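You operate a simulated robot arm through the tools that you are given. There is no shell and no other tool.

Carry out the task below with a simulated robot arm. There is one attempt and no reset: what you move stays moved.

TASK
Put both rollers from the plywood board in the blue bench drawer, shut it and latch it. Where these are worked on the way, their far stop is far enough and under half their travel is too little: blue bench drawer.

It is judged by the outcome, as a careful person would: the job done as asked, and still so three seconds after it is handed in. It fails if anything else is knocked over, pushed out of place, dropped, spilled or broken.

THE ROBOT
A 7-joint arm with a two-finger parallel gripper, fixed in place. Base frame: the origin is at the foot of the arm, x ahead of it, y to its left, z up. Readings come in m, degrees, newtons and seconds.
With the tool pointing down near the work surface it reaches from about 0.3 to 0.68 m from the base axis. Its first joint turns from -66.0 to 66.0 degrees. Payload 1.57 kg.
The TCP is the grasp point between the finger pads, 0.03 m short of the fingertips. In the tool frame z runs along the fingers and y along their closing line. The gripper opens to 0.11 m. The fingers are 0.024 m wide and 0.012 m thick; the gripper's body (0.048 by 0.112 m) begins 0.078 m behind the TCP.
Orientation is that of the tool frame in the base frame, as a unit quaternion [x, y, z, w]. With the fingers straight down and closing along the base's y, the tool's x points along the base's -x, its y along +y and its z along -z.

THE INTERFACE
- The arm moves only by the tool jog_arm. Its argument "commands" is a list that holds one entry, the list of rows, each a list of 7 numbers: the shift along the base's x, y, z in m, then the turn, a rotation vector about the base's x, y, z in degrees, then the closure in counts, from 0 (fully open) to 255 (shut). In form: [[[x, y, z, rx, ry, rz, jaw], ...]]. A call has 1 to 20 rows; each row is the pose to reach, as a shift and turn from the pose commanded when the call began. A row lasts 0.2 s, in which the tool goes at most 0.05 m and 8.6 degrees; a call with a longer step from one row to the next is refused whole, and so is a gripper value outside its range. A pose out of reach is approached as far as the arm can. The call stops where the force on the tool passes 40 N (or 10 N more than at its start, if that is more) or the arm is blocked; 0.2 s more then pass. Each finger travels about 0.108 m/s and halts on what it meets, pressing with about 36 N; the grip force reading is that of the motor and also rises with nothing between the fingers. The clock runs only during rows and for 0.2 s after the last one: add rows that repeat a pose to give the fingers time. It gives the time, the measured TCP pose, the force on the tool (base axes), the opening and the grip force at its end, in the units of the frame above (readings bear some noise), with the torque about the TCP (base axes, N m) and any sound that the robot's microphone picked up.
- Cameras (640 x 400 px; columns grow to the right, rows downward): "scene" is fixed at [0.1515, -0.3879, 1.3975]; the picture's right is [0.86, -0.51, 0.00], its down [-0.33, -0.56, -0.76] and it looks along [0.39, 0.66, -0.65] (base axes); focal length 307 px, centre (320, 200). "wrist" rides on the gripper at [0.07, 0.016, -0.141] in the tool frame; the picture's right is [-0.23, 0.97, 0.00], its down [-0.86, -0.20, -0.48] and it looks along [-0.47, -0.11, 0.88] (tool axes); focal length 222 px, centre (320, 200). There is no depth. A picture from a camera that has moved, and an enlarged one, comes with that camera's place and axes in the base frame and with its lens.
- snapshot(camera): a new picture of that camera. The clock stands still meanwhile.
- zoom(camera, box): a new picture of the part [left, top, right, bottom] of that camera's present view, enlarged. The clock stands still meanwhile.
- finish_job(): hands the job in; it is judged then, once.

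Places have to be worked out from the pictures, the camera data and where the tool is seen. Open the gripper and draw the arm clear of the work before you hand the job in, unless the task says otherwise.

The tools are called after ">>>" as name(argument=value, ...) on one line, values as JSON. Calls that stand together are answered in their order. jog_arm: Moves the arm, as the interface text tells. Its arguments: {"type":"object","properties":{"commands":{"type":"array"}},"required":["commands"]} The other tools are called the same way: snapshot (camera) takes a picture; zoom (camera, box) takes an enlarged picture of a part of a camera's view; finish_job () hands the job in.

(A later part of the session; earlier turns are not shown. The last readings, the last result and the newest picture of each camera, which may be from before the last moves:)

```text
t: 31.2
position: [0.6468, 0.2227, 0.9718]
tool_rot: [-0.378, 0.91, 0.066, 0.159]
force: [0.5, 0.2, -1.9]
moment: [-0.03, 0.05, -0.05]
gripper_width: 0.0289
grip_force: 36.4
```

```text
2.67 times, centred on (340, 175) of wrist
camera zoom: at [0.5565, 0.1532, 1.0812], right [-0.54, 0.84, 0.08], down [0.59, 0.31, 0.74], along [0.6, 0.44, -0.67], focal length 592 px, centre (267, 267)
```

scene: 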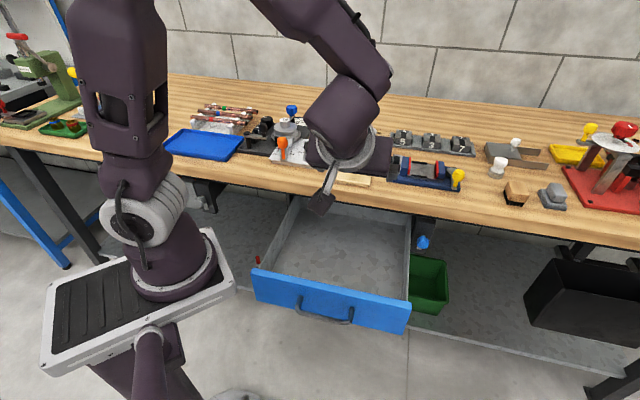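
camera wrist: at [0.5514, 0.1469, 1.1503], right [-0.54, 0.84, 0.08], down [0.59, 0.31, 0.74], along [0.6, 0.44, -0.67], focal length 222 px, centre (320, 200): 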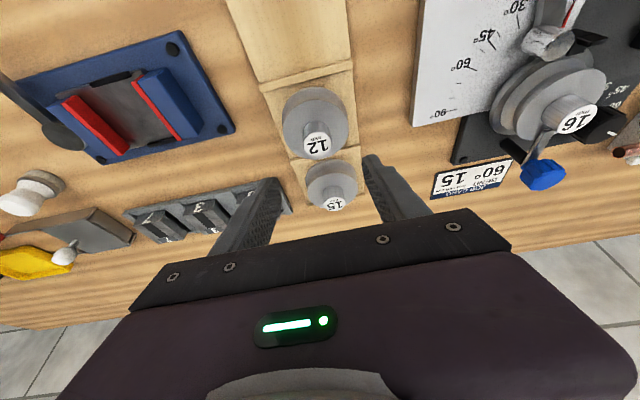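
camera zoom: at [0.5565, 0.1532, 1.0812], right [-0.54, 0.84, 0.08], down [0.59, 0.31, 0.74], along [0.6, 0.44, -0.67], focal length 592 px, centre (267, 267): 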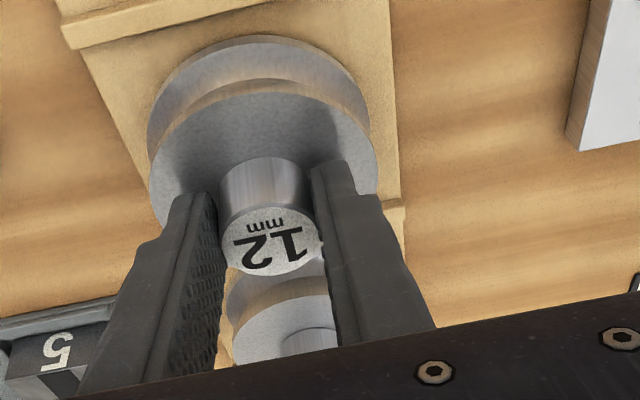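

The tool now carries about 2 N and the label keeps its place relative to the hand, so the roller is lifting. I'll raise further.

>>> jog_arm(commands=[[[0, 0, 0.01, 0, 0, 0, 255], [0, 0, 0.02, 0, 0, 0, 255], [0, 0, 0.03, 0, 0, 0, 255], [0, 0, 0.04, 0, 0, 0, 255], [0, 0, 0.05, 0, 0, 0, 255]]])

>>> zoom(camera="wrist", box=[220, 100, 460, 250])

>>> zoom(camera="scene", box=[280, 60, 440, 160])

```text
t: 32.4
position: [0.6487, 0.222, 1.0215]
tool_rot: [-0.377, 0.91, 0.066, 0.16]
force: [0.0, 0.2, -1.4]
moment: [0.01, 0.02, 0.01]
gripper_width: 0.0289
grip_force: 36.6
```

```text
2.67 times, centred on (340, 175) of wrist
camera zoom: at [0.5568, 0.1531, 1.1311], right [-0.54, 0.84, 0.08], down [0.59, 0.31, 0.74], along [0.6, 0.44, -0.67], focal length 592 px, centre (267, 267)
```

zoom: 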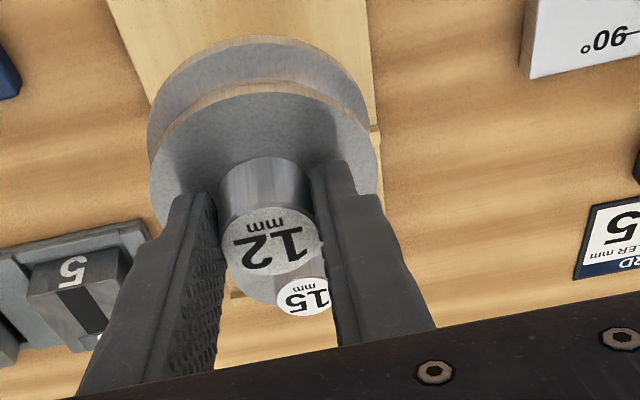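

```text
4.00 times, centred on (360, 110) of scene
camera zoom: at [0.1516, -0.3879, 1.3975], right [0.86, -0.51, 0.0], down [-0.33, -0.56, -0.76], along [0.39, 0.66, -0.65], focal length 1229 px, centre (160, 560)
```

zoom: 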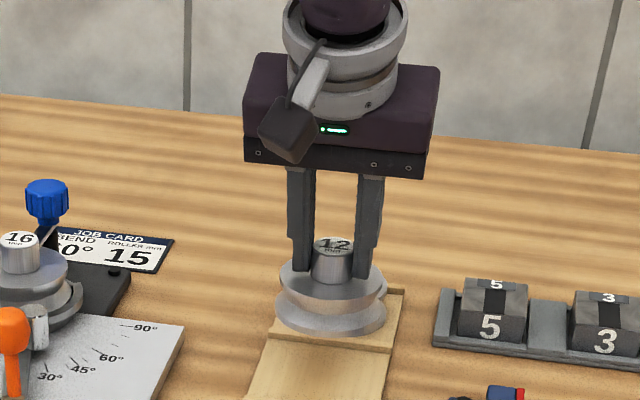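

Roller 12 hangs upright in the grip, clear of the board. I'll carry it back over the bench edge to above the open drawer (about x 0.495, y -0.014).

>>> jog_arm(commands=[[[-0.005, -0.008, 0.015, 0, 0, 0, 255], [-0.02, -0.031, 0.02, 0, 0, 0, 255], [-0.04, -0.061, 0.02, 0, 0, 0, 255], [-0.06, -0.092, 0.02, 0, 0, 0, 255], [-0.08, -0.123, 0.02, 0, 0, 0, 255], [-0.1, -0.154, 0.02, 0, 0, 0, 255], [-0.12, -0.184, 0.02, 0, 0, 0, 255], [-0.14, -0.215, 0.02, 0, 0, 0, 255], [-0.15, -0.231, 0.02, 0, 0, 0, 255], [-0.1537, -0.2361, 0.02, 0, 0, 0, 255]]])

>>> snapshot(camera="wrist")

>>> snapshot(camera="scene")

```text
t: 34.6
position: [0.494, -0.0128, 1.0423]
tool_rot: [-0.378, 0.91, 0.067, 0.159]
force: [-0.8, 0.4, -3.1]
moment: [-0.01, 0.04, 0.0]
gripper_width: 0.0289
grip_force: 36.2
```

```text
taken
camera wrist: at [0.4025, -0.0829, 1.1518], right [-0.54, 0.84, 0.08], down [0.59, 0.31, 0.74], along [0.6, 0.45, -0.67], focal length 222 px, centre (320, 200)
```

wrist: 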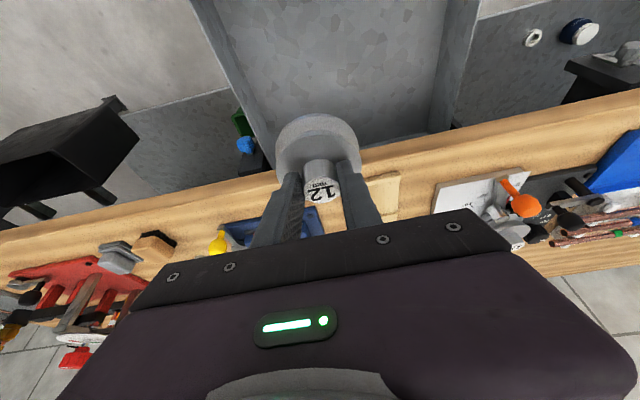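

```text
taken
```

scene: 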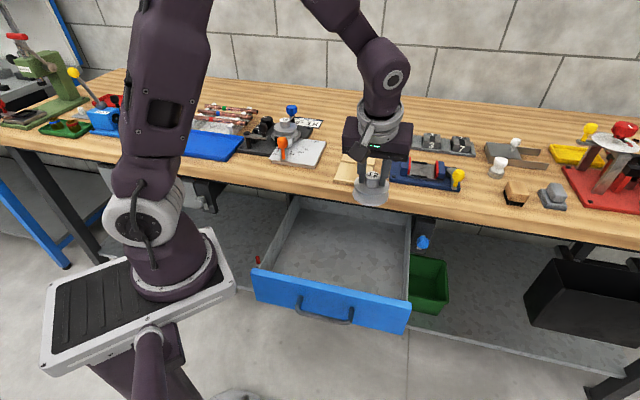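

The roller is above the open drawer with walls clear on all sides. I'll lower it to about 2-3 cm above the expected floor and look.

>>> jog_arm(commands=[[[0, 0, -0.03, 0, 0, 0, 255], [0, 0, -0.06, 0, 0, 0, 255], [0, 0, -0.09, 0, 0, 0, 255], [0, 0, -0.12, 0, 0, 0, 255], [0, 0, -0.15, 0, 0, 0, 255], [0, 0, -0.18, 0, 0, 0, 255], [0, 0, -0.205, 0, 0, 0, 255], [0, 0, -0.222, 0, 0, 0, 255]]])

>>> zoom(camera="scene", box=[250, 150, 450, 330])

>>> snapshot(camera="wrist")

```text
t: 36.4
position: [0.4948, -0.0134, 0.8208]
tool_rot: [-0.378, 0.91, 0.067, 0.159]
force: [0.5, -0.7, -2.4]
moment: [-0.02, 0.01, -0.01]
gripper_width: 0.0288
grip_force: 36.0
```

```text
2.22 times, centred on (350, 240) of scene
camera zoom: at [0.1515, -0.3879, 1.3975], right [0.86, -0.51, 0.0], down [-0.33, -0.56, -0.76], along [0.39, 0.66, -0.65], focal length 683 px, centre (253, 111)
```

zoom: 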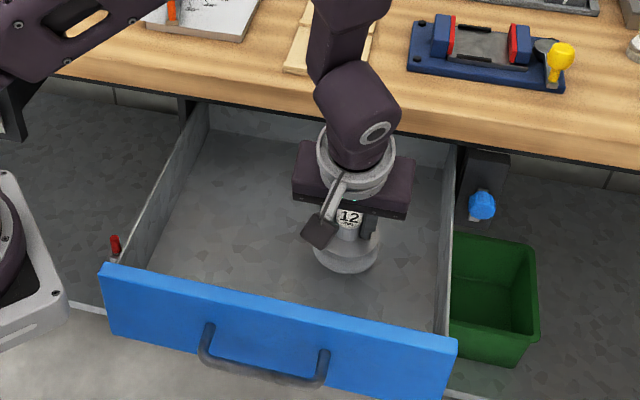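

```text
taken
camera wrist: at [0.4027, -0.0836, 0.9291], right [-0.54, 0.84, 0.08], down [0.59, 0.31, 0.74], along [0.6, 0.45, -0.67], focal length 222 px, centre (320, 200)
```

wrist: 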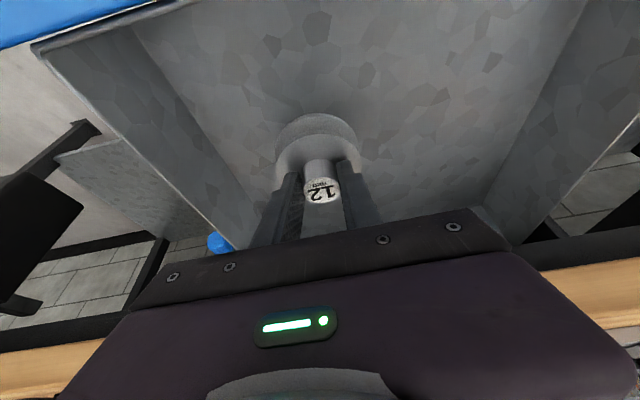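

Inside the drawer and still clear of the floor. I'll lower in small steps, watching for the floor contact force.

>>> jog_arm(commands=[[[0, 0, -0.005, 0, 0, 0, 255], [0, 0, -0.01, 0, 0, 0, 255], [0, 0, -0.015, 0, 0, 0, 255], [0, 0, -0.02, 0, 0, 0, 255]]])

```text
t: 37.4
position: [0.4951, -0.0128, 0.8008]
tool_rot: [-0.377, 0.91, 0.067, 0.159]
force: [0.8, -0.1, -2.2]
moment: [0.0, 0.03, -0.04]
gripper_width: 0.029
grip_force: 35.8
```

No contact yet at TCP z = 0.801; I'll continue down by small steps.

>>> jog_arm(commands=[[[0, 0, -0.003, 0, 0, 0, 255], [0, 0, -0.006, 0, 0, 0, 255], [0, 0, -0.009, 0, 0, 0, 255], [0, 0, -0.012, 0, 0, 0, 255]]])

>>> zoom(camera="scene", box=[310, 190, 406, 250])

```text
t: 38.4
position: [0.4948, -0.0143, 0.7888]
tool_rot: [-0.377, 0.91, 0.065, 0.159]
force: [0.3, 0.3, -1.7]
moment: [-0.01, 0.03, 0.02]
gripper_width: 0.029
grip_force: 36.1
```

```text
6.67 times, centred on (358, 220) of scene
camera zoom: at [0.1515, -0.3879, 1.3975], right [0.86, -0.51, 0.0], down [-0.33, -0.56, -0.76], along [0.39, 0.66, -0.65], focal length 2048 px, centre (67, 67)
```

zoom: 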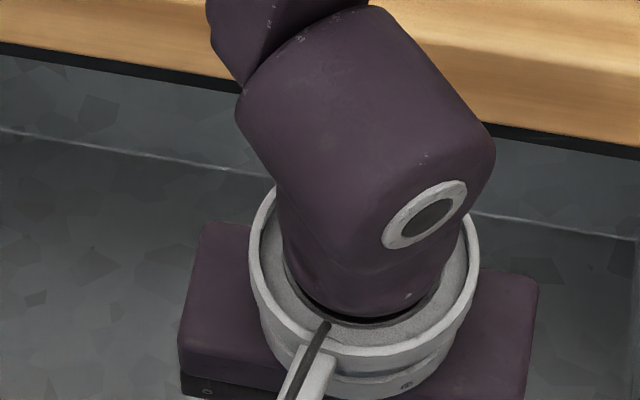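

Still no contact (roller bottom near z 0.723). I'll keep lowering gently.

>>> jog_arm(commands=[[[0, 0, -0.002, 0, 0, 0, 255], [0, 0, -0.004, 0, 0, 0, 255], [0, 0, -0.006, 0, 0, 0, 255]]])

```text
t: 39.2
position: [0.4947, -0.0136, 0.7824]
tool_rot: [-0.377, 0.91, 0.067, 0.159]
force: [0.0, 0.3, -2.4]
moment: [-0.02, 0.03, -0.01]
gripper_width: 0.0288
grip_force: 36.4
```

Still free; a few more millimetres down.

>>> jog_arm(commands=[[[0, 0, -0.002, 0, 0, 0, 255], [0, 0, -0.004, 0, 0, 0, 255], [0, 0, -0.006, 0, 0, 0, 255]]])

```text
t: 40.0
position: [0.4959, -0.0134, 0.7764]
tool_rot: [-0.377, 0.91, 0.066, 0.161]
force: [-2.9, 0.9, 18.2]
moment: [0.12, 0.61, -0.02]
gripper_width: 0.029
grip_force: 36.1
```

The roller's base is on the drawer floor (18 N). I'll ease up 1 mm, open the fingers, and rise straight up.

>>> jog_arm(commands=[[[0, 0, 0.001, 0, 0, 0, 255], [0, 0, 0.001, 0, 0, 0, 200], [0, 0, 0.001, 0, 0, 0, 120], [0, 0, 0.001, 0, 0, 0, 93], [0, 0, 0.001, 0, 0, 0, 93], [0, 0, 0.001, 0, 0, 0, 93]]])

>>> jog_arm(commands=[[[0, 0, 0.01, 0, 0, 0, 93], [0, 0, 0.03, 0, 0, 0, 93], [0, 0, 0.06, 0, 0, 0, 93], [0, 0, 0.1, 0, 0, 0, 93], [0, 0, 0.14, 0, 0, 0, 93], [0, 0, 0.18, 0, 0, 0, 93], [0, 0, 0.22, 0, 0, 0, 93], [0, 0, 0.26, 0, 0, 0, 93]]])

>>> snapshot(camera="scene")

>>> snapshot(camera="wrist")

```text
t: 41.4
position: [0.4944, -0.0128, 0.7779]
tool_rot: [-0.377, 0.91, 0.066, 0.161]
force: [0.6, 0.2, 0.0]
moment: [-0.01, -0.01, -0.02]
gripper_width: 0.0701
grip_force: 0.0
```

```text
t: 43.2
position: [0.4954, -0.0147, 1.0397]
tool_rot: [-0.377, 0.91, 0.067, 0.159]
force: [0.6, -0.3, 0.5]
moment: [0.02, 0.01, 0.02]
gripper_width: 0.0698
grip_force: 0.1
```

```text
taken
```

scene: 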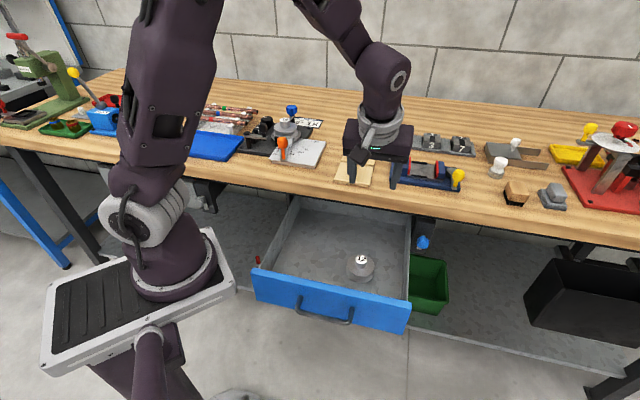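

```text
taken
camera wrist: at [0.4032, -0.0838, 1.1481], right [-0.54, 0.84, 0.08], down [0.59, 0.31, 0.74], along [0.6, 0.44, -0.67], focal length 222 px, centre (320, 200)
```

wrist: 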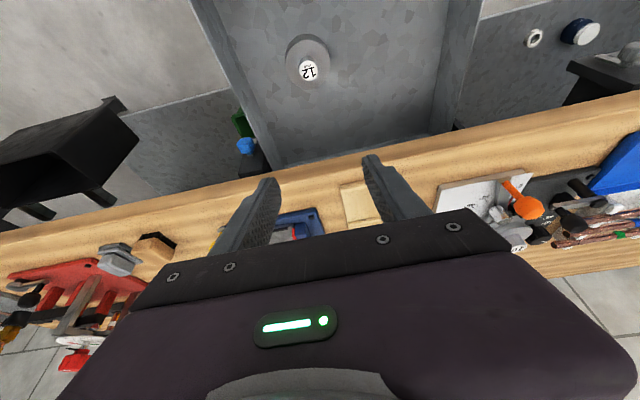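

Roller 12 stands upright in the drawer. Now for roller 15 at about (0.724, 0.299), which is further out, so I'll tilt to 33° and go to a pre-grasp point above and in front of it.

>>> jog_arm(commands=[[[0.01, 0.025, 0.02, 0, 0, 0, 93], [0.03, 0.06, 0.02, 3, -3, 0, 93], [0.055, 0.095, 0.02, 6, -6, 0, 93], [0.08, 0.13, 0.02, 9.19, -9.19, 0, 93], [0.105, 0.165, 0.02, 9.19, -9.19, 0, 93], [0.13, 0.2, 0.02, 9.19, -9.19, 0, 93], [0.155, 0.23, 0.02, 9.19, -9.19, 0, 93], [0.18, 0.26, 0.01, 9.19, -9.19, 0, 93], [0.197, 0.282, -0.01, 9.19, -9.19, 0, 93], [0.197, 0.282, -0.02, 9.19, -9.19, 0, 93]]])

>>> snapshot(camera="wrist")

>>> zoom(camera="scene", box=[280, 60, 440, 160])

```text
t: 45.4
position: [0.6908, 0.2673, 1.0166]
tool_rot: [-0.368, 0.886, 0.109, 0.261]
force: [-0.3, -0.5, 0.2]
moment: [0.0, -0.02, 0.01]
gripper_width: 0.0698
grip_force: 0.1
```

```text
taken
camera wrist: at [0.5845, 0.1838, 1.098], right [-0.55, 0.82, 0.12], down [0.46, 0.18, 0.87], along [0.69, 0.54, -0.48], focal length 222 px, centre (320, 200)
```

wrist: 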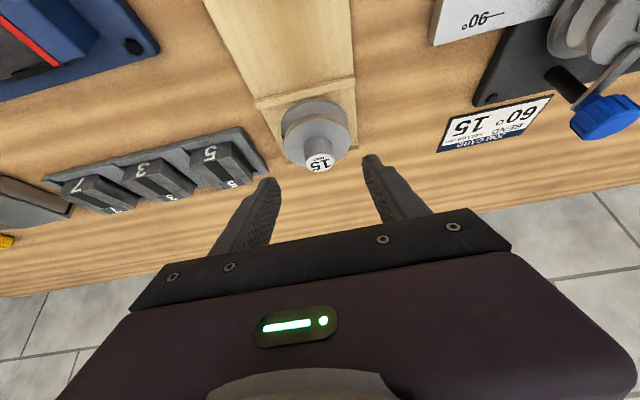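

```text
4.00 times, centred on (360, 110) of scene
camera zoom: at [0.1515, -0.3879, 1.3975], right [0.86, -0.51, 0.0], down [-0.33, -0.56, -0.76], along [0.39, 0.66, -0.65], focal length 1229 px, centre (160, 560)
```

zoom: 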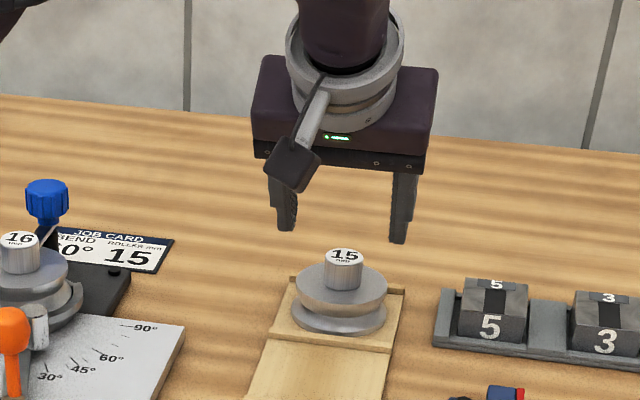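

Pre-grasp reached exactly. I'll enlarge roller 15 for a precise fix.

>>> zoom(camera="wrist", box=[240, 90, 400, 190])

```text
4.00 times, centred on (320, 140) of wrist
camera zoom: at [0.5845, 0.1838, 1.098], right [-0.55, 0.82, 0.12], down [0.46, 0.18, 0.87], along [0.69, 0.54, -0.48], focal length 888 px, centre (320, 440)
```

zoom: 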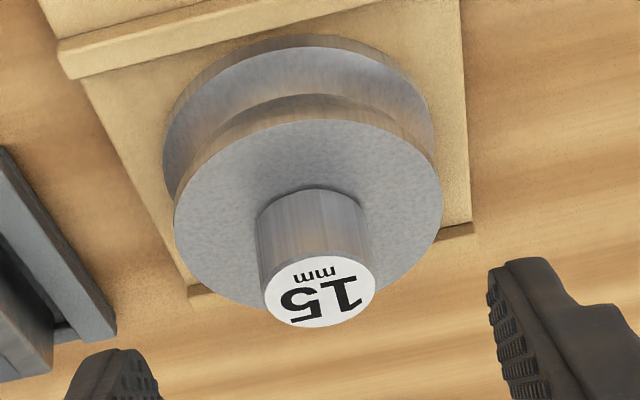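

Roller 15's hub axis is at about (0.7235, 0.2993), flange top near 0.934. I'll descend along the tool axis to straddle the hub.

>>> jog_arm(commands=[[[0.008, 0.0078, -0.017, 0, 0, 0, 93], [0.016, 0.0156, -0.034, 0, 0, 0, 93], [0.022, 0.0214, -0.045, 0, 0, 0, 93], [0.0241, 0.0234, -0.05, 0, 0, 0, 93], [0.0241, 0.0234, -0.05, 0, 0, 0, 93]]])

>>> zoom(camera="wrist", box=[220, 100, 460, 250])

```text
t: 46.6
position: [0.7159, 0.2918, 0.9682]
tool_rot: [-0.366, 0.886, 0.109, 0.262]
force: [0.2, -0.3, 0.4]
moment: [-0.03, -0.01, -0.02]
gripper_width: 0.0697
grip_force: 0.0
```

```text
2.67 times, centred on (340, 175) of wrist
camera zoom: at [0.6087, 0.2068, 1.0478], right [-0.55, 0.82, 0.12], down [0.46, 0.18, 0.87], along [0.69, 0.54, -0.48], focal length 592 px, centre (267, 267)
```

zoom: 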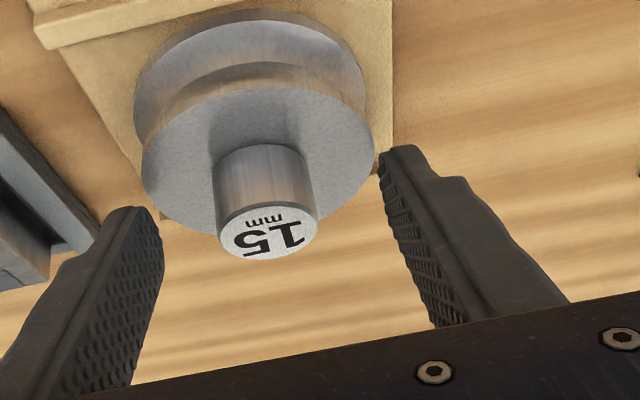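

The hub is centred between the fingers. I'll lower 1.5 mm more and close.

>>> jog_arm(commands=[[[0, 0, -0.0015, 0, 0, 0, 93], [0, 0, -0.0015, 0, 0, 0, 170], [0, 0, -0.0015, 0, 0, 0, 255], [0, 0, -0.0015, 0, 0, 0, 255], [0, 0, -0.0015, 0, 0, 0, 255], [0, 0, -0.0015, 0, 0, 0, 255]]])

>>> jog_arm(commands=[[[0, 0, 0.002, 0, 0, 0, 255], [0, 0, 0.004, 0, 0, 0, 255], [0, 0, 0.006, 0, 0, 0, 255], [0, 0, 0.008, 0, 0, 0, 255]]])

>>> zoom(camera="wrist", box=[220, 100, 460, 250])

```text
t: 48.0
position: [0.7152, 0.2904, 0.9652]
tool_rot: [-0.367, 0.886, 0.108, 0.261]
force: [-0.5, 0.5, -0.5]
moment: [-0.04, 0.02, 0.0]
gripper_width: 0.029
grip_force: 36.0
```

```text
t: 49.0
position: [0.716, 0.2931, 0.9735]
tool_rot: [-0.366, 0.886, 0.108, 0.262]
force: [0.3, 0.2, -2.8]
moment: [-0.04, 0.03, -0.04]
gripper_width: 0.0291
grip_force: 35.5
```

```text
2.67 times, centred on (340, 175) of wrist
camera zoom: at [0.609, 0.2073, 1.0552], right [-0.55, 0.82, 0.12], down [0.46, 0.18, 0.87], along [0.69, 0.54, -0.48], focal length 592 px, centre (267, 267)
```

zoom: 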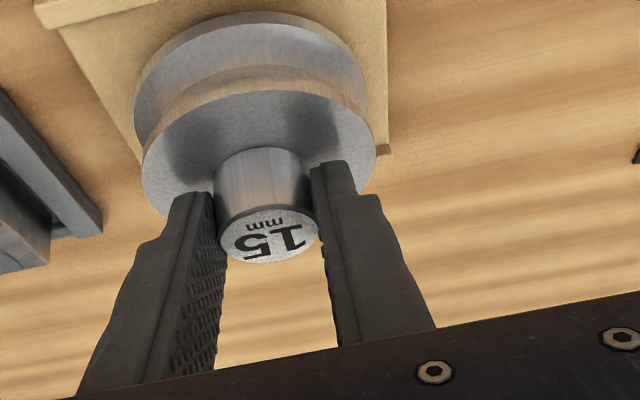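

Roller 15 is lifting with the gripper (about 2.8 N carried, label unmoved relative to the fingers). I'll raise it clear.

>>> jog_arm(commands=[[[0, 0, 0.01, 0, 0, 0, 255], [0, 0, 0.02, 0, 0, 0, 255], [0, 0, 0.03, 0, 0, 0, 255], [0, 0, 0.04, 0, 0, 0, 255], [0, 0, 0.05, 0, 0, 0, 255], [0, 0, 0.06, 0, 0, 0, 255]]])

>>> zoom(camera="wrist", box=[220, 100, 460, 250])

```text
t: 50.4
position: [0.7151, 0.2913, 1.035]
tool_rot: [-0.368, 0.886, 0.109, 0.262]
force: [0.0, 0.0, -2.0]
moment: [-0.03, 0.01, -0.01]
gripper_width: 0.0289
grip_force: 35.7
```

```text
2.67 times, centred on (340, 175) of wrist
camera zoom: at [0.6086, 0.2075, 1.1152], right [-0.55, 0.82, 0.12], down [0.47, 0.18, 0.87], along [0.69, 0.54, -0.48], focal length 592 px, centre (267, 267)
```

zoom: 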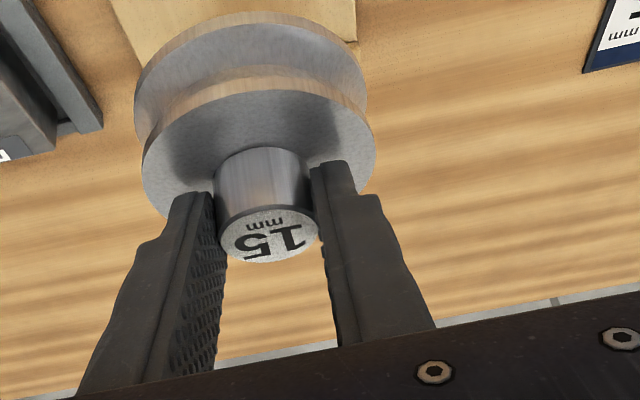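

Roller 15 is held upright and clear. I'll carry it over the bench edge to above the left part of the drawer, well away from roller 12.

>>> jog_arm(commands=[[[-0.012, -0.01, 0.01, 0, 0, 0, 255], [-0.036, -0.026, 0.01, 0, 0, 0, 255], [-0.062, -0.043, 0.01, 0, 0, 0, 255], [-0.088, -0.06, 0.01, 0, 0, 0, 255], [-0.114, -0.078, 0.01, 0, 0, 0, 255], [-0.14, -0.096, 0.01, 0, 0, 0, 255], [-0.166, -0.113, 0.01, 0, 0, 0, 255], [-0.192, -0.131, 0.01, 0, 0, 0, 255], [-0.218, -0.149, 0.01, 0, 0, 0, 255], [-0.244, -0.166, 0.01, 0, 0, 0, 255], [-0.268, -0.183, 0.01, 0, 0, 0, 255], [-0.282, -0.192, 0.01, 0, 0, 0, 255], [-0.2873, -0.1958, 0.01, 0, 0, 0, 255]]])

>>> snapshot(camera="wrist")

>>> snapshot(camera="scene")

```text
t: 53.2
position: [0.4286, 0.0955, 1.0437]
tool_rot: [-0.367, 0.886, 0.108, 0.262]
force: [-0.4, 0.2, -3.8]
moment: [-0.04, 0.02, -0.03]
gripper_width: 0.029
grip_force: 36.3
```

```text
taken
camera wrist: at [0.3213, 0.0115, 1.1246], right [-0.55, 0.82, 0.12], down [0.46, 0.18, 0.87], along [0.69, 0.54, -0.48], focal length 222 px, centre (320, 200)
```

wrist: 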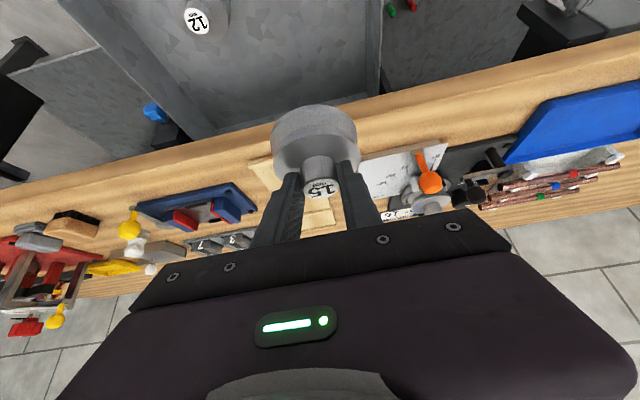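

```text
taken
```

scene: 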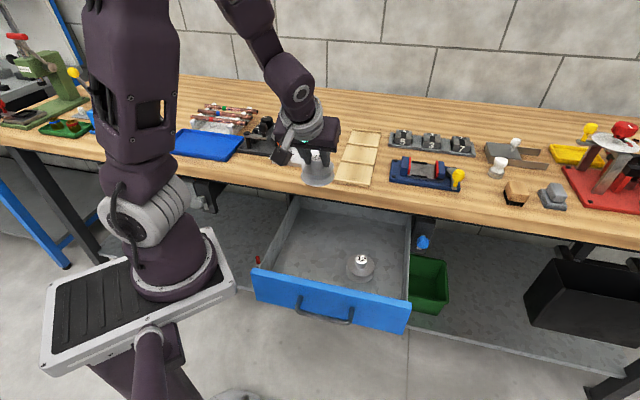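

Roller 15 is above the drawer, left of roller 12. I'll lower it to just above bench height and check its clearance to the bench edge.

>>> jog_arm(commands=[[[0, 0, -0.025, 0, 0, 0, 255], [0, 0, -0.05, 0, 0, 0, 255], [0, 0, -0.07, 0, 0, 0, 255], [0, 0, -0.085, 0, 0, 0, 255]]])

>>> zoom(camera="scene", box=[240, 120, 440, 245])

>>> snapshot(camera="wrist")

```text
t: 54.2
position: [0.4288, 0.0967, 0.9592]
tool_rot: [-0.367, 0.886, 0.108, 0.261]
force: [-0.2, -0.3, -2.8]
moment: [0.02, 0.04, 0.0]
gripper_width: 0.0291
grip_force: 35.8
```

```text
3.20 times, centred on (340, 182) of scene
camera zoom: at [0.1515, -0.3879, 1.3975], right [0.86, -0.51, 0.0], down [-0.33, -0.56, -0.76], along [0.39, 0.66, -0.65], focal length 983 px, centre (256, 256)
```

zoom: 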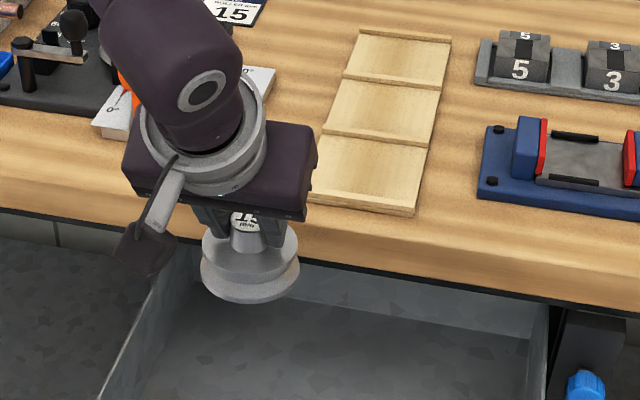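

```text
taken
camera wrist: at [0.322, 0.0117, 1.0389], right [-0.55, 0.82, 0.12], down [0.46, 0.18, 0.87], along [0.69, 0.54, -0.48], focal length 222 px, centre (320, 200)
```

wrist: 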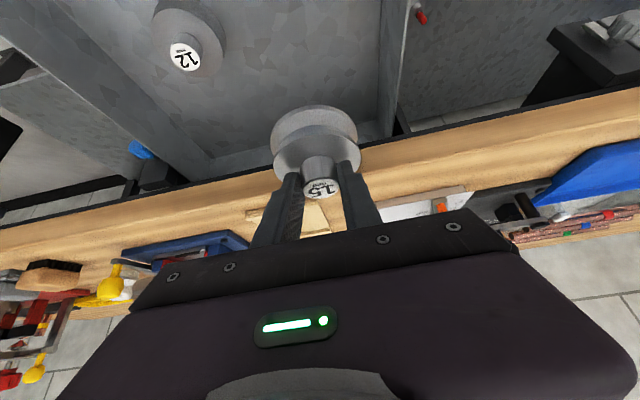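

The roller is in front of the bench edge with about 4-5 cm clearance to the drawer's left wall. I'll lower it into the drawer.

>>> jog_arm(commands=[[[0, 0, -0.025, 0, 0, 0, 255], [0, 0, -0.05, 0, 0, 0, 255], [0, 0, -0.075, 0, 0, 0, 255], [0, 0, -0.1, 0, 0, 0, 255], [0, 0, -0.125, 0, 0, 0, 255], [0, 0, -0.14, 0, 0, 0, 255]]])

>>> snapshot(camera="wrist")

>>> zoom(camera="scene", box=[230, 150, 430, 340])

```text
t: 55.6
position: [0.4288, 0.0964, 0.8181]
tool_rot: [-0.368, 0.886, 0.108, 0.261]
force: [0.9, 0.9, -3.4]
moment: [0.0, 0.0, 0.01]
gripper_width: 0.0292
grip_force: 35.7
```

```text
taken
camera wrist: at [0.3213, 0.0113, 0.8992], right [-0.55, 0.82, 0.12], down [0.46, 0.18, 0.87], along [0.69, 0.54, -0.48], focal length 222 px, centre (320, 200)
```

wrist: 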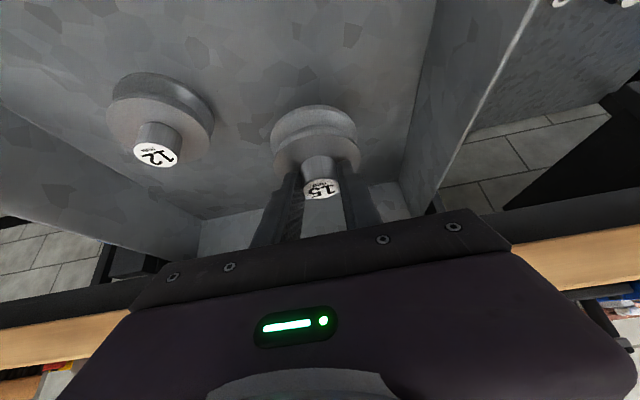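

```text
2.11 times, centred on (330, 245) of scene
camera zoom: at [0.1515, -0.3879, 1.3975], right [0.86, -0.51, 0.0], down [-0.33, -0.56, -0.76], along [0.39, 0.66, -0.65], focal length 647 px, centre (299, 105)
```

zoom: 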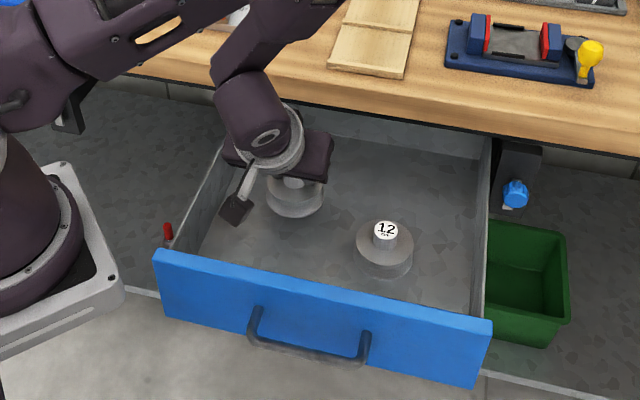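

All clear. From roller 12's numbers I expect floor contact near TCP z = 0.776; I'll lower to just above that and then creep.

>>> jog_arm(commands=[[[0.003, 0.003, -0.01, 0, 0, 0, 255], [0.006, 0.006, -0.02, 0, 0, 0, 255], [0.006, 0.006, -0.027, 0, 0, 0, 255], [0.006, 0.006, -0.033, 0, 0, 0, 255], [0.006, 0.006, -0.036, 0, 0, 0, 255]]])

>>> jog_arm(commands=[[[0, 0, -0.0015, 0, 0, 0, 255], [0, 0, -0.003, 0, 0, 0, 255], [0, 0, -0.0045, 0, 0, 0, 255]]])

```text
t: 56.8
position: [0.4331, 0.1024, 0.7831]
tool_rot: [-0.367, 0.886, 0.109, 0.262]
force: [-0.2, -0.3, -3.6]
moment: [-0.01, 0.06, 0.02]
gripper_width: 0.0291
grip_force: 36.4
```

```text
t: 57.6
position: [0.4343, 0.1033, 0.7782]
tool_rot: [-0.368, 0.885, 0.109, 0.262]
force: [0.8, -0.2, -3.2]
moment: [-0.06, 0.03, 0.02]
gripper_width: 0.0288
grip_force: 36.5
```

Not yet touching; a little further down.

>>> jog_arm(commands=[[[0, 0, -0.0015, 0, 0, 0, 255], [0, 0, -0.003, 0, 0, 0, 255]]])

```text
t: 58.2
position: [0.4341, 0.1019, 0.7758]
tool_rot: [-0.367, 0.886, 0.108, 0.264]
force: [-1.2, -0.6, 16.3]
moment: [-0.19, 0.43, -0.05]
gripper_width: 0.0289
grip_force: 35.8
```

Roller 15's base is on the drawer floor (16 N). I'll ease up, release, and rise straight up.

>>> jog_arm(commands=[[[0, 0, 0.001, 0, 0, 0, 255], [0, 0, 0.001, 0, 0, 0, 200], [0, 0, 0.001, 0, 0, 0, 120], [0, 0, 0.001, 0, 0, 0, 93], [0, 0, 0.001, 0, 0, 0, 93], [0, 0, 0.001, 0, 0, 0, 93]]])

>>> jog_arm(commands=[[[0, 0, 0.01, 0, 0, 0, 93], [0, 0, 0.03, 0, 0, 0, 93], [0, 0, 0.06, 0, 0, 0, 93], [0, 0, 0.1, 0, 0, 0, 93], [0, 0, 0.14, 0, 0, 0, 93], [0, 0, 0.18, 0, 0, 0, 93], [0, 0, 0.22, 0, 0, 0, 93], [0, 0, 0.26, 0, 0, 0, 93]]])

>>> snapshot(camera="scene")

>>> snapshot(camera="wrist")

```text
t: 59.6
position: [0.4347, 0.104, 0.7775]
tool_rot: [-0.367, 0.886, 0.108, 0.261]
force: [0.0, -0.1, -0.9]
moment: [-0.02, 0.01, 0.01]
gripper_width: 0.0699
grip_force: 0.1
```

```text
t: 61.4
position: [0.4345, 0.1022, 1.0373]
tool_rot: [-0.367, 0.887, 0.108, 0.26]
force: [0.1, 0.1, -0.1]
moment: [-0.04, 0.01, 0.02]
gripper_width: 0.0698
grip_force: 0.1
```

```text
taken
```

scene: 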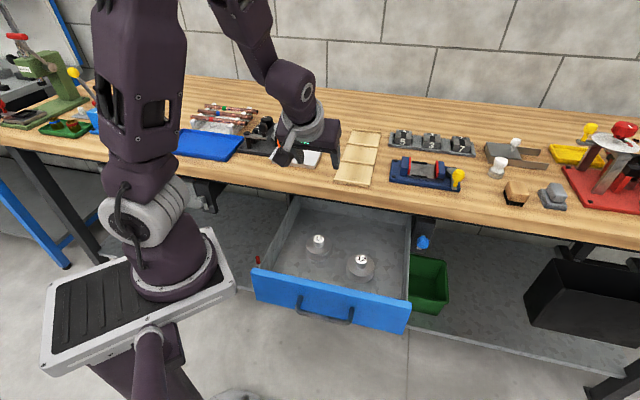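

```text
taken
camera wrist: at [0.3264, 0.0168, 1.1177], right [-0.55, 0.82, 0.12], down [0.47, 0.18, 0.87], along [0.69, 0.54, -0.49], focal length 222 px, centre (320, 200)
```

wrist: 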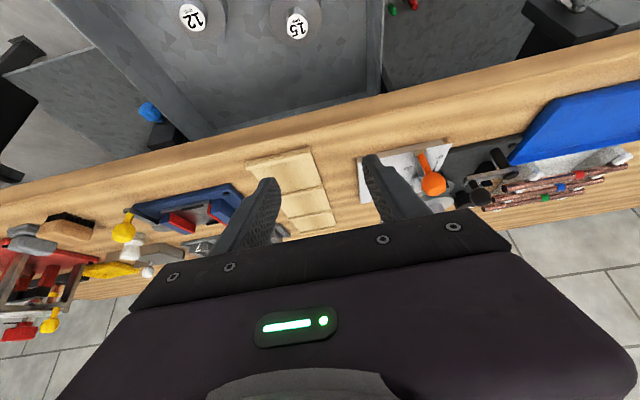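

Both rollers stand in the drawer. To close it I'll return to the handle by reversing the earlier moves: first back away and tilt to 45°, then roll 90°.

>>> jog_arm(commands=[[[-0.002, -0.035, 0.02, 2.1, -2.1, 0, 93], [-0.005, -0.07, 0.04, 4.2, -4.2, 0, 93], [-0.008, -0.11, 0.06, 6.3, -6.3, 0, 93], [-0.01, -0.144, 0.06, 8.49, -8.49, 0, 93], [-0.01, -0.144, 0.06, 8.49, -8.49, 0, 93]]])

>>> jog_arm(commands=[[[-0.005, -0.005, 0.0, 4.09, 4.09, -5.785, 93], [-0.01, -0.01, 0.0, 8.18, 8.18, -11.57, 100], [-0.015, -0.015, 0.0, 12.27, 12.27, -17.35, 110], [-0.02, -0.02, 0.0, 16.36, 16.36, -23.14, 110], [-0.025, -0.025, 0.0, 20.45, 20.45, -28.92, 110], [-0.03, -0.03, 0.0, 24.54, 24.54, -34.7, 110], [-0.035, -0.035, 0.0, 28.63, 28.63, -40.5, 110], [-0.04, -0.04, 0.0, 32.72, 32.72, -46.28, 110], [-0.045, -0.045, 0.0, 36.81, 36.81, -52.06, 110], [-0.05, -0.05, 0.0, 40.9, 40.9, -57.85, 110], [-0.055, -0.055, 0.0, 45.0, 45.0, -63.64, 110]]])

```text
t: 62.6
position: [0.4243, -0.0417, 1.0972]
tool_rot: [-0.354, 0.854, 0.146, 0.353]
force: [0.0, -0.5, -0.1]
moment: [0.0, 0.01, -0.03]
gripper_width: 0.07
grip_force: 0.0
out of reach, approached as far as the arm can: row 2
```

```text
t: 65.0
position: [0.3697, -0.0959, 1.0981]
tool_rot: [0.355, 0.853, 0.354, 0.145]
force: [0.5, 0.6, 0.2]
moment: [-0.02, 0.02, 0.01]
gripper_width: 0.0625
grip_force: 0.0
```

Back in the handle-grip orientation. Now I'll tilt to 75° and go to the point in front of and above the open drawer's handle.

>>> jog_arm(commands=[[[-0.02, -0.01, -0.02, 5.3, -5.3, 0, 110], [-0.04, -0.02, -0.05, 10.6, -10.6, 0, 110], [-0.06, -0.03, -0.09, 15.9, -15.9, 0, 110], [-0.079, -0.041, -0.13, 21.2, -21.2, 0, 110], [-0.079, -0.041, -0.16, 21.2, -21.2, 0, 110], [-0.079, -0.041, -0.16, 21.2, -21.2, 0, 110]]])

>>> snapshot(camera="wrist")

>>> snapshot(camera="scene")

```text
t: 66.4
position: [0.2919, -0.1367, 0.9359]
tool_rot: [0.303, 0.734, 0.562, 0.233]
force: [0.0, 0.2, 0.7]
moment: [-0.04, 0.0, 0.0]
gripper_width: 0.0626
grip_force: 0.0
```

```text
taken
camera wrist: at [0.1481, -0.1823, 0.9882], right [0.34, 0.02, 0.94], down [0.24, -0.97, -0.07], along [0.91, 0.25, -0.33], focal length 222 px, centre (320, 200)
```

wrist: 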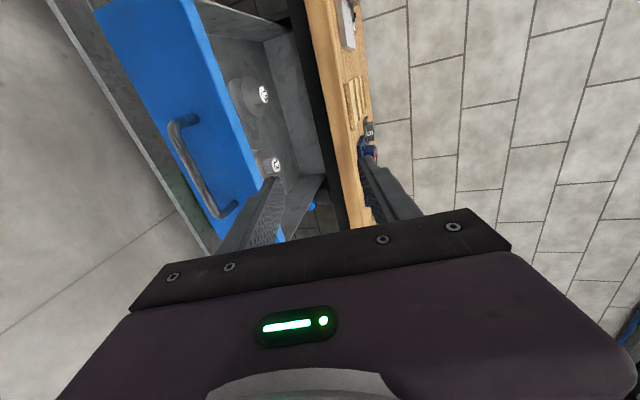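

```text
taken
```

scene: 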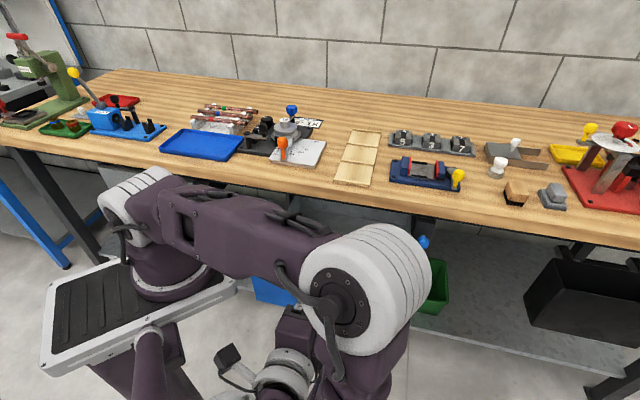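

The handle is below and ahead. I'll descend in front of it and slide forward so the bar is between the fingers, reversing the earlier retreat.

>>> jog_arm(commands=[[[0, 0, -0.04, 0, 0, 0, 110], [0, 0, -0.08, 0, 0, 0, 110], [0, 0, -0.12, 0, 0, 0, 110], [-0.001, 0, -0.15, 0, 0, 0, 110], [-0.001, 0, -0.155, 0, 0, 0, 110]]])

>>> snapshot(camera="wrist")

```text
t: 67.6
position: [0.2894, -0.1365, 0.7808]
tool_rot: [0.303, 0.733, 0.563, 0.233]
force: [0.6, 0.0, 0.3]
moment: [0.01, -0.02, 0.0]
gripper_width: 0.0627
grip_force: 0.1
```

```text
taken
camera wrist: at [0.1475, -0.1825, 0.8333], right [0.34, 0.02, 0.94], down [0.24, -0.97, -0.07], along [0.91, 0.25, -0.33], focal length 222 px, centre (320, 200)
```

wrist: 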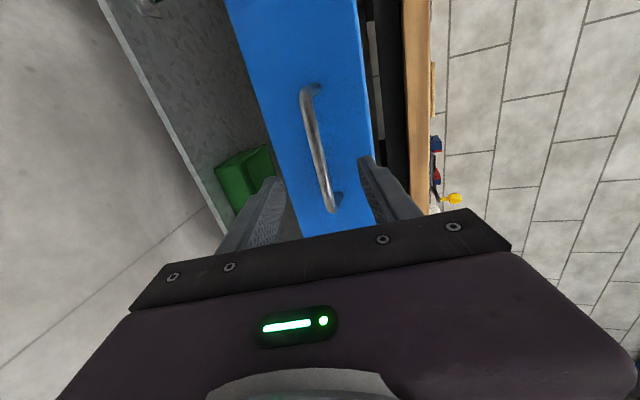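

The bar lies between the finger planes. I'll slide forward about 0.05 m and close on it.

>>> jog_arm(commands=[[[0.014, 0.014, -0.005, 0, 0, 0, 110], [0.028, 0.028, -0.01, 0, 0, 0, 110], [0.0364, 0.0358, -0.0127, 0, 0, 0, 110], [0.0364, 0.0358, -0.0127, 0, 0, 0, 180], [0.0364, 0.0358, -0.0127, 0, 0, 0, 255], [0.0364, 0.0358, -0.0127, 0, 0, 0, 255], [0.0364, 0.0358, -0.0127, 0, 0, 0, 255]]])

>>> snapshot(camera="wrist")

```text
t: 69.2
position: [0.3256, -0.1019, 0.7679]
tool_rot: [0.303, 0.734, 0.562, 0.232]
force: [0.1, 2.5, -14.4]
moment: [-0.34, -0.09, -0.34]
gripper_width: 0.0118
grip_force: 28.7
```

```text
taken
camera wrist: at [0.1837, -0.1471, 0.8207], right [0.34, 0.02, 0.94], down [0.24, -0.97, -0.07], along [0.91, 0.25, -0.33], focal length 222 px, centre (320, 200)
```

wrist: 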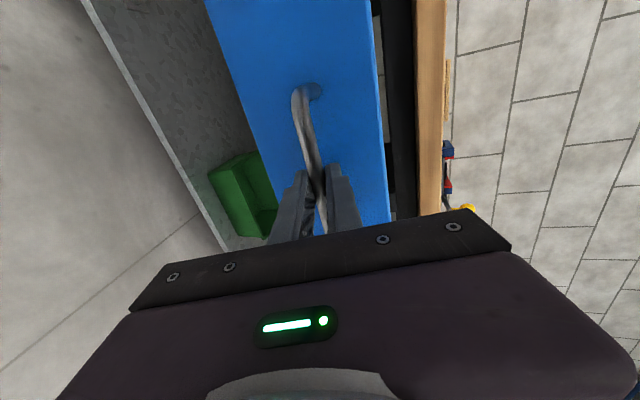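

The bar is gripped again. I'll push the drawer in slowly along (0.707, 0.707), 0.12 m first.

>>> jog_arm(commands=[[[0.0071, 0.0071, -0.0005, 0, 0, 0, 255], [0.0141, 0.0141, -0.0005, 0, 0, 0, 255], [0.0212, 0.0212, -0.0005, 0, 0, 0, 255], [0.0283, 0.0283, -0.0005, 0, 0, 0, 255], [0.0354, 0.0354, -0.0005, 0, 0, 0, 255], [0.0424, 0.0424, -0.0005, 0, 0, 0, 255], [0.0495, 0.0495, -0.0005, 0, 0, 0, 255], [0.0566, 0.0566, -0.0005, 0, 0, 0, 255], [0.0636, 0.0636, -0.0005, 0, 0, 0, 255], [0.0707, 0.0707, -0.0005, 0, 0, 0, 255], [0.0778, 0.0778, -0.0005, 0, 0, 0, 255], [0.0849, 0.0849, -0.0005, 0, 0, 0, 255]]])

>>> snapshot(camera="scene")

```text
t: 71.8
position: [0.4117, -0.0171, 0.7689]
tool_rot: [0.303, 0.733, 0.563, 0.233]
force: [0.4, -3.1, -7.9]
moment: [-0.09, 0.07, 0.36]
gripper_width: 0.0119
grip_force: 28.8
```

```text
taken
```

scene: 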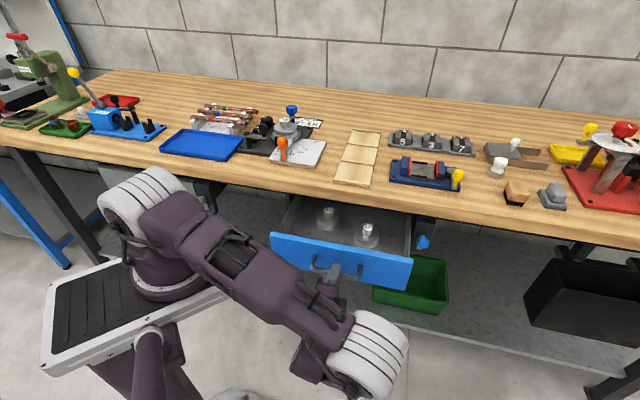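

The drawer slides in with both rollers still upright. I'll push another 0.13 m.

>>> jog_arm(commands=[[[0.0071, 0.0071, -0.0005, 0, 0, 0, 255], [0.0141, 0.0141, -0.0005, 0, 0, 0, 255], [0.0212, 0.0212, -0.0005, 0, 0, 0, 255], [0.0283, 0.0283, -0.0005, 0, 0, 0, 255], [0.0354, 0.0354, -0.0005, 0, 0, 0, 255], [0.0424, 0.0424, -0.0005, 0, 0, 0, 255], [0.0495, 0.0495, -0.0005, 0, 0, 0, 255], [0.0566, 0.0566, -0.0005, 0, 0, 0, 255], [0.0636, 0.0636, -0.0005, 0, 0, 0, 255], [0.0707, 0.0707, -0.0005, 0, 0, 0, 255], [0.0778, 0.0778, -0.0005, 0, 0, 0, 255], [0.0849, 0.0849, -0.0005, 0, 0, 0, 255], [0.092, 0.092, -0.0005, 0, 0, 0, 255]]])

>>> snapshot(camera="scene")

```text
t: 74.6
position: [0.5028, 0.0747, 0.7679]
tool_rot: [0.303, 0.734, 0.562, 0.232]
force: [3.4, -5.1, 14.3]
moment: [0.15, -0.07, 0.7]
gripper_width: 0.0118
grip_force: 29.2
```

```text
taken
```

scene: 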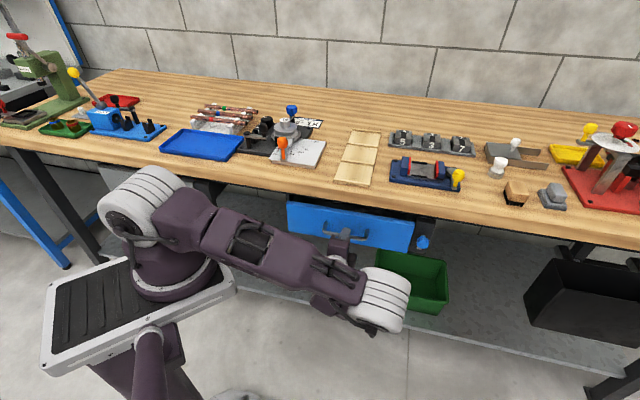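

About 2.6 cm remain to the closed position. I'll push in smaller steps until the stop is felt.

>>> jog_arm(commands=[[[0.0035, 0.0035, 0, 0, 0, 0, 255], [0.0071, 0.0071, 0, 0, 0, 0, 255], [0.0106, 0.0106, 0, 0, 0, 0, 255], [0.0141, 0.0141, 0, 0, 0, 0, 255], [0.0163, 0.0163, 0, 0, 0, 0, 255], [0.0184, 0.0184, 0, 0, 0, 0, 255], [0.0198, 0.0198, 0, 0, 0, 0, 255]]])

```text
t: 76.2
position: [0.5213, 0.0937, 0.7659]
tool_rot: [0.304, 0.735, 0.561, 0.23]
force: [-16.5, -15.9, -0.9]
moment: [-0.21, -0.11, 0.05]
gripper_width: 0.0118
grip_force: 29.6
```

The drawer is fully shut: 23 N resisting at the same handle position as at the start. I'll ease off, release the bar and back away.

>>> jog_arm(commands=[[[-0.001, -0.001, 0, 0, 0, 0, 255], [-0.001, -0.001, 0, 0, 0, 0, 180], [-0.001, -0.001, 0, 0, 0, 0, 110], [-0.001, -0.001, 0, 0, 0, 0, 110], [-0.001, -0.001, 0, 0, 0, 0, 110]]])

>>> jog_arm(commands=[[[-0.016, -0.016, 0.006, 0, 0, 0, 110], [-0.036, -0.036, 0.013, 0, 0, 0, 110], [-0.06, -0.06, 0.022, 0, 0, 0, 110], [-0.085, -0.085, 0.031, 0, 0, 0, 110], [-0.11, -0.11, 0.04, 0, 0, 0, 110], [-0.13, -0.13, 0.05, 0, 0, 0, 110]]])

>>> snapshot(camera="wrist")

>>> zoom(camera="scene", box=[280, 170, 440, 270])

```text
t: 77.4
position: [0.5223, 0.0939, 0.7681]
tool_rot: [0.302, 0.733, 0.563, 0.233]
force: [1.0, 0.9, 0.2]
moment: [0.01, -0.05, -0.01]
gripper_width: 0.0626
grip_force: 0.0
```

```text
t: 78.8
position: [0.391, -0.0366, 0.817]
tool_rot: [0.303, 0.733, 0.563, 0.233]
force: [0.4, -0.6, -0.1]
moment: [0.0, -0.03, 0.0]
gripper_width: 0.0623
grip_force: 0.0
```

```text
taken
camera wrist: at [0.2484, -0.0817, 0.8705], right [0.34, 0.02, 0.94], down [0.24, -0.97, -0.07], along [0.91, 0.25, -0.33], focal length 222 px, centre (320, 200)
```

wrist: 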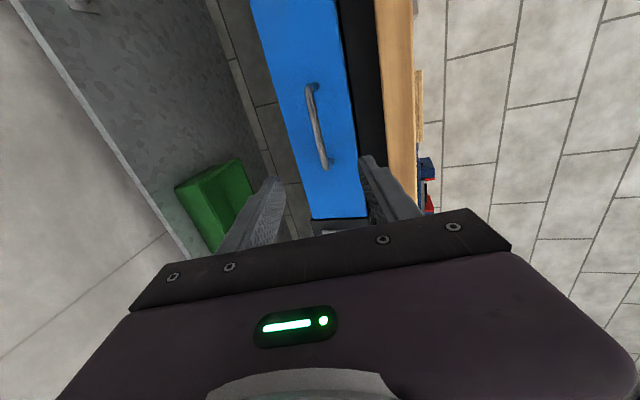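

```text
4.00 times, centred on (360, 220) of scene
camera zoom: at [0.1515, -0.3879, 1.3975], right [0.86, -0.51, 0.0], down [-0.33, -0.56, -0.76], along [0.39, 0.66, -0.65], focal length 1229 px, centre (160, 120)
```

zoom: 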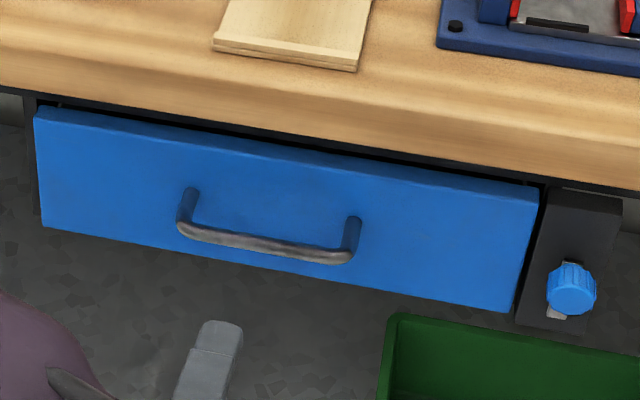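

The drawer looks fully shut, exactly as before. Next is the latch knob: I'll roll the tool back 90° so the fingers close left-right, and move in front of the knob for a closer look; then a +90° turn about the inward axis will latch it.

>>> jog_arm(commands=[[[0.0, -0.01, 0.0, -5.59, -5.59, 2.11, 93], [0.015, -0.02, 0.0, -11.18, -11.18, 4.22, 93], [0.033, -0.03, 0.0, -16.77, -16.77, 6.33, 93], [0.05, -0.04, 0.0, -22.36, -22.36, 8.44, 93], [0.067, -0.05, 0.0, -27.95, -27.95, 10.55, 93], [0.085, -0.06, 0.0, -33.55, -33.55, 12.65, 93], [0.103, -0.07, 0.0, -39.14, -39.14, 14.76, 93], [0.121, -0.08, -0.005, -44.73, -44.73, 16.87, 93], [0.139, -0.09, -0.01, -50.32, -50.32, 18.98, 93], [0.157, -0.1, -0.015, -55.91, -55.91, 21.09, 93], [0.165, -0.1119, -0.017, -61.5, -61.5, 23.2, 93]]])

>>> snapshot(camera="wrist")

>>> snapshot(camera="scene")

```text
t: 81.2
position: [0.5569, -0.1481, 0.8005]
tool_rot: [-0.305, 0.733, 0.232, 0.562]
force: [0.8, 0.9, 0.5]
moment: [0.03, -0.03, -0.02]
gripper_width: 0.0698
grip_force: 0.0
```

```text
taken
camera wrist: at [0.4365, -0.2463, 0.7702], right [-0.65, 0.73, 0.22], down [-0.03, -0.31, 0.95], along [0.76, 0.61, 0.22], focal length 222 px, centre (320, 200)
```

wrist: 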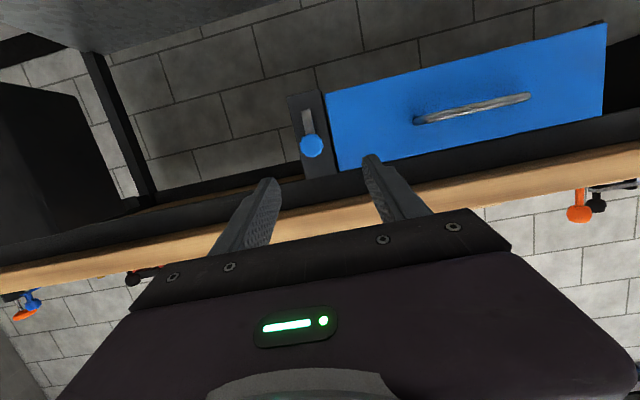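

```text
taken
```

scene: 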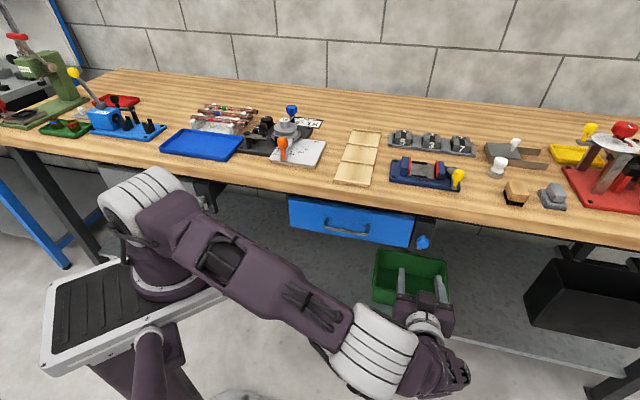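

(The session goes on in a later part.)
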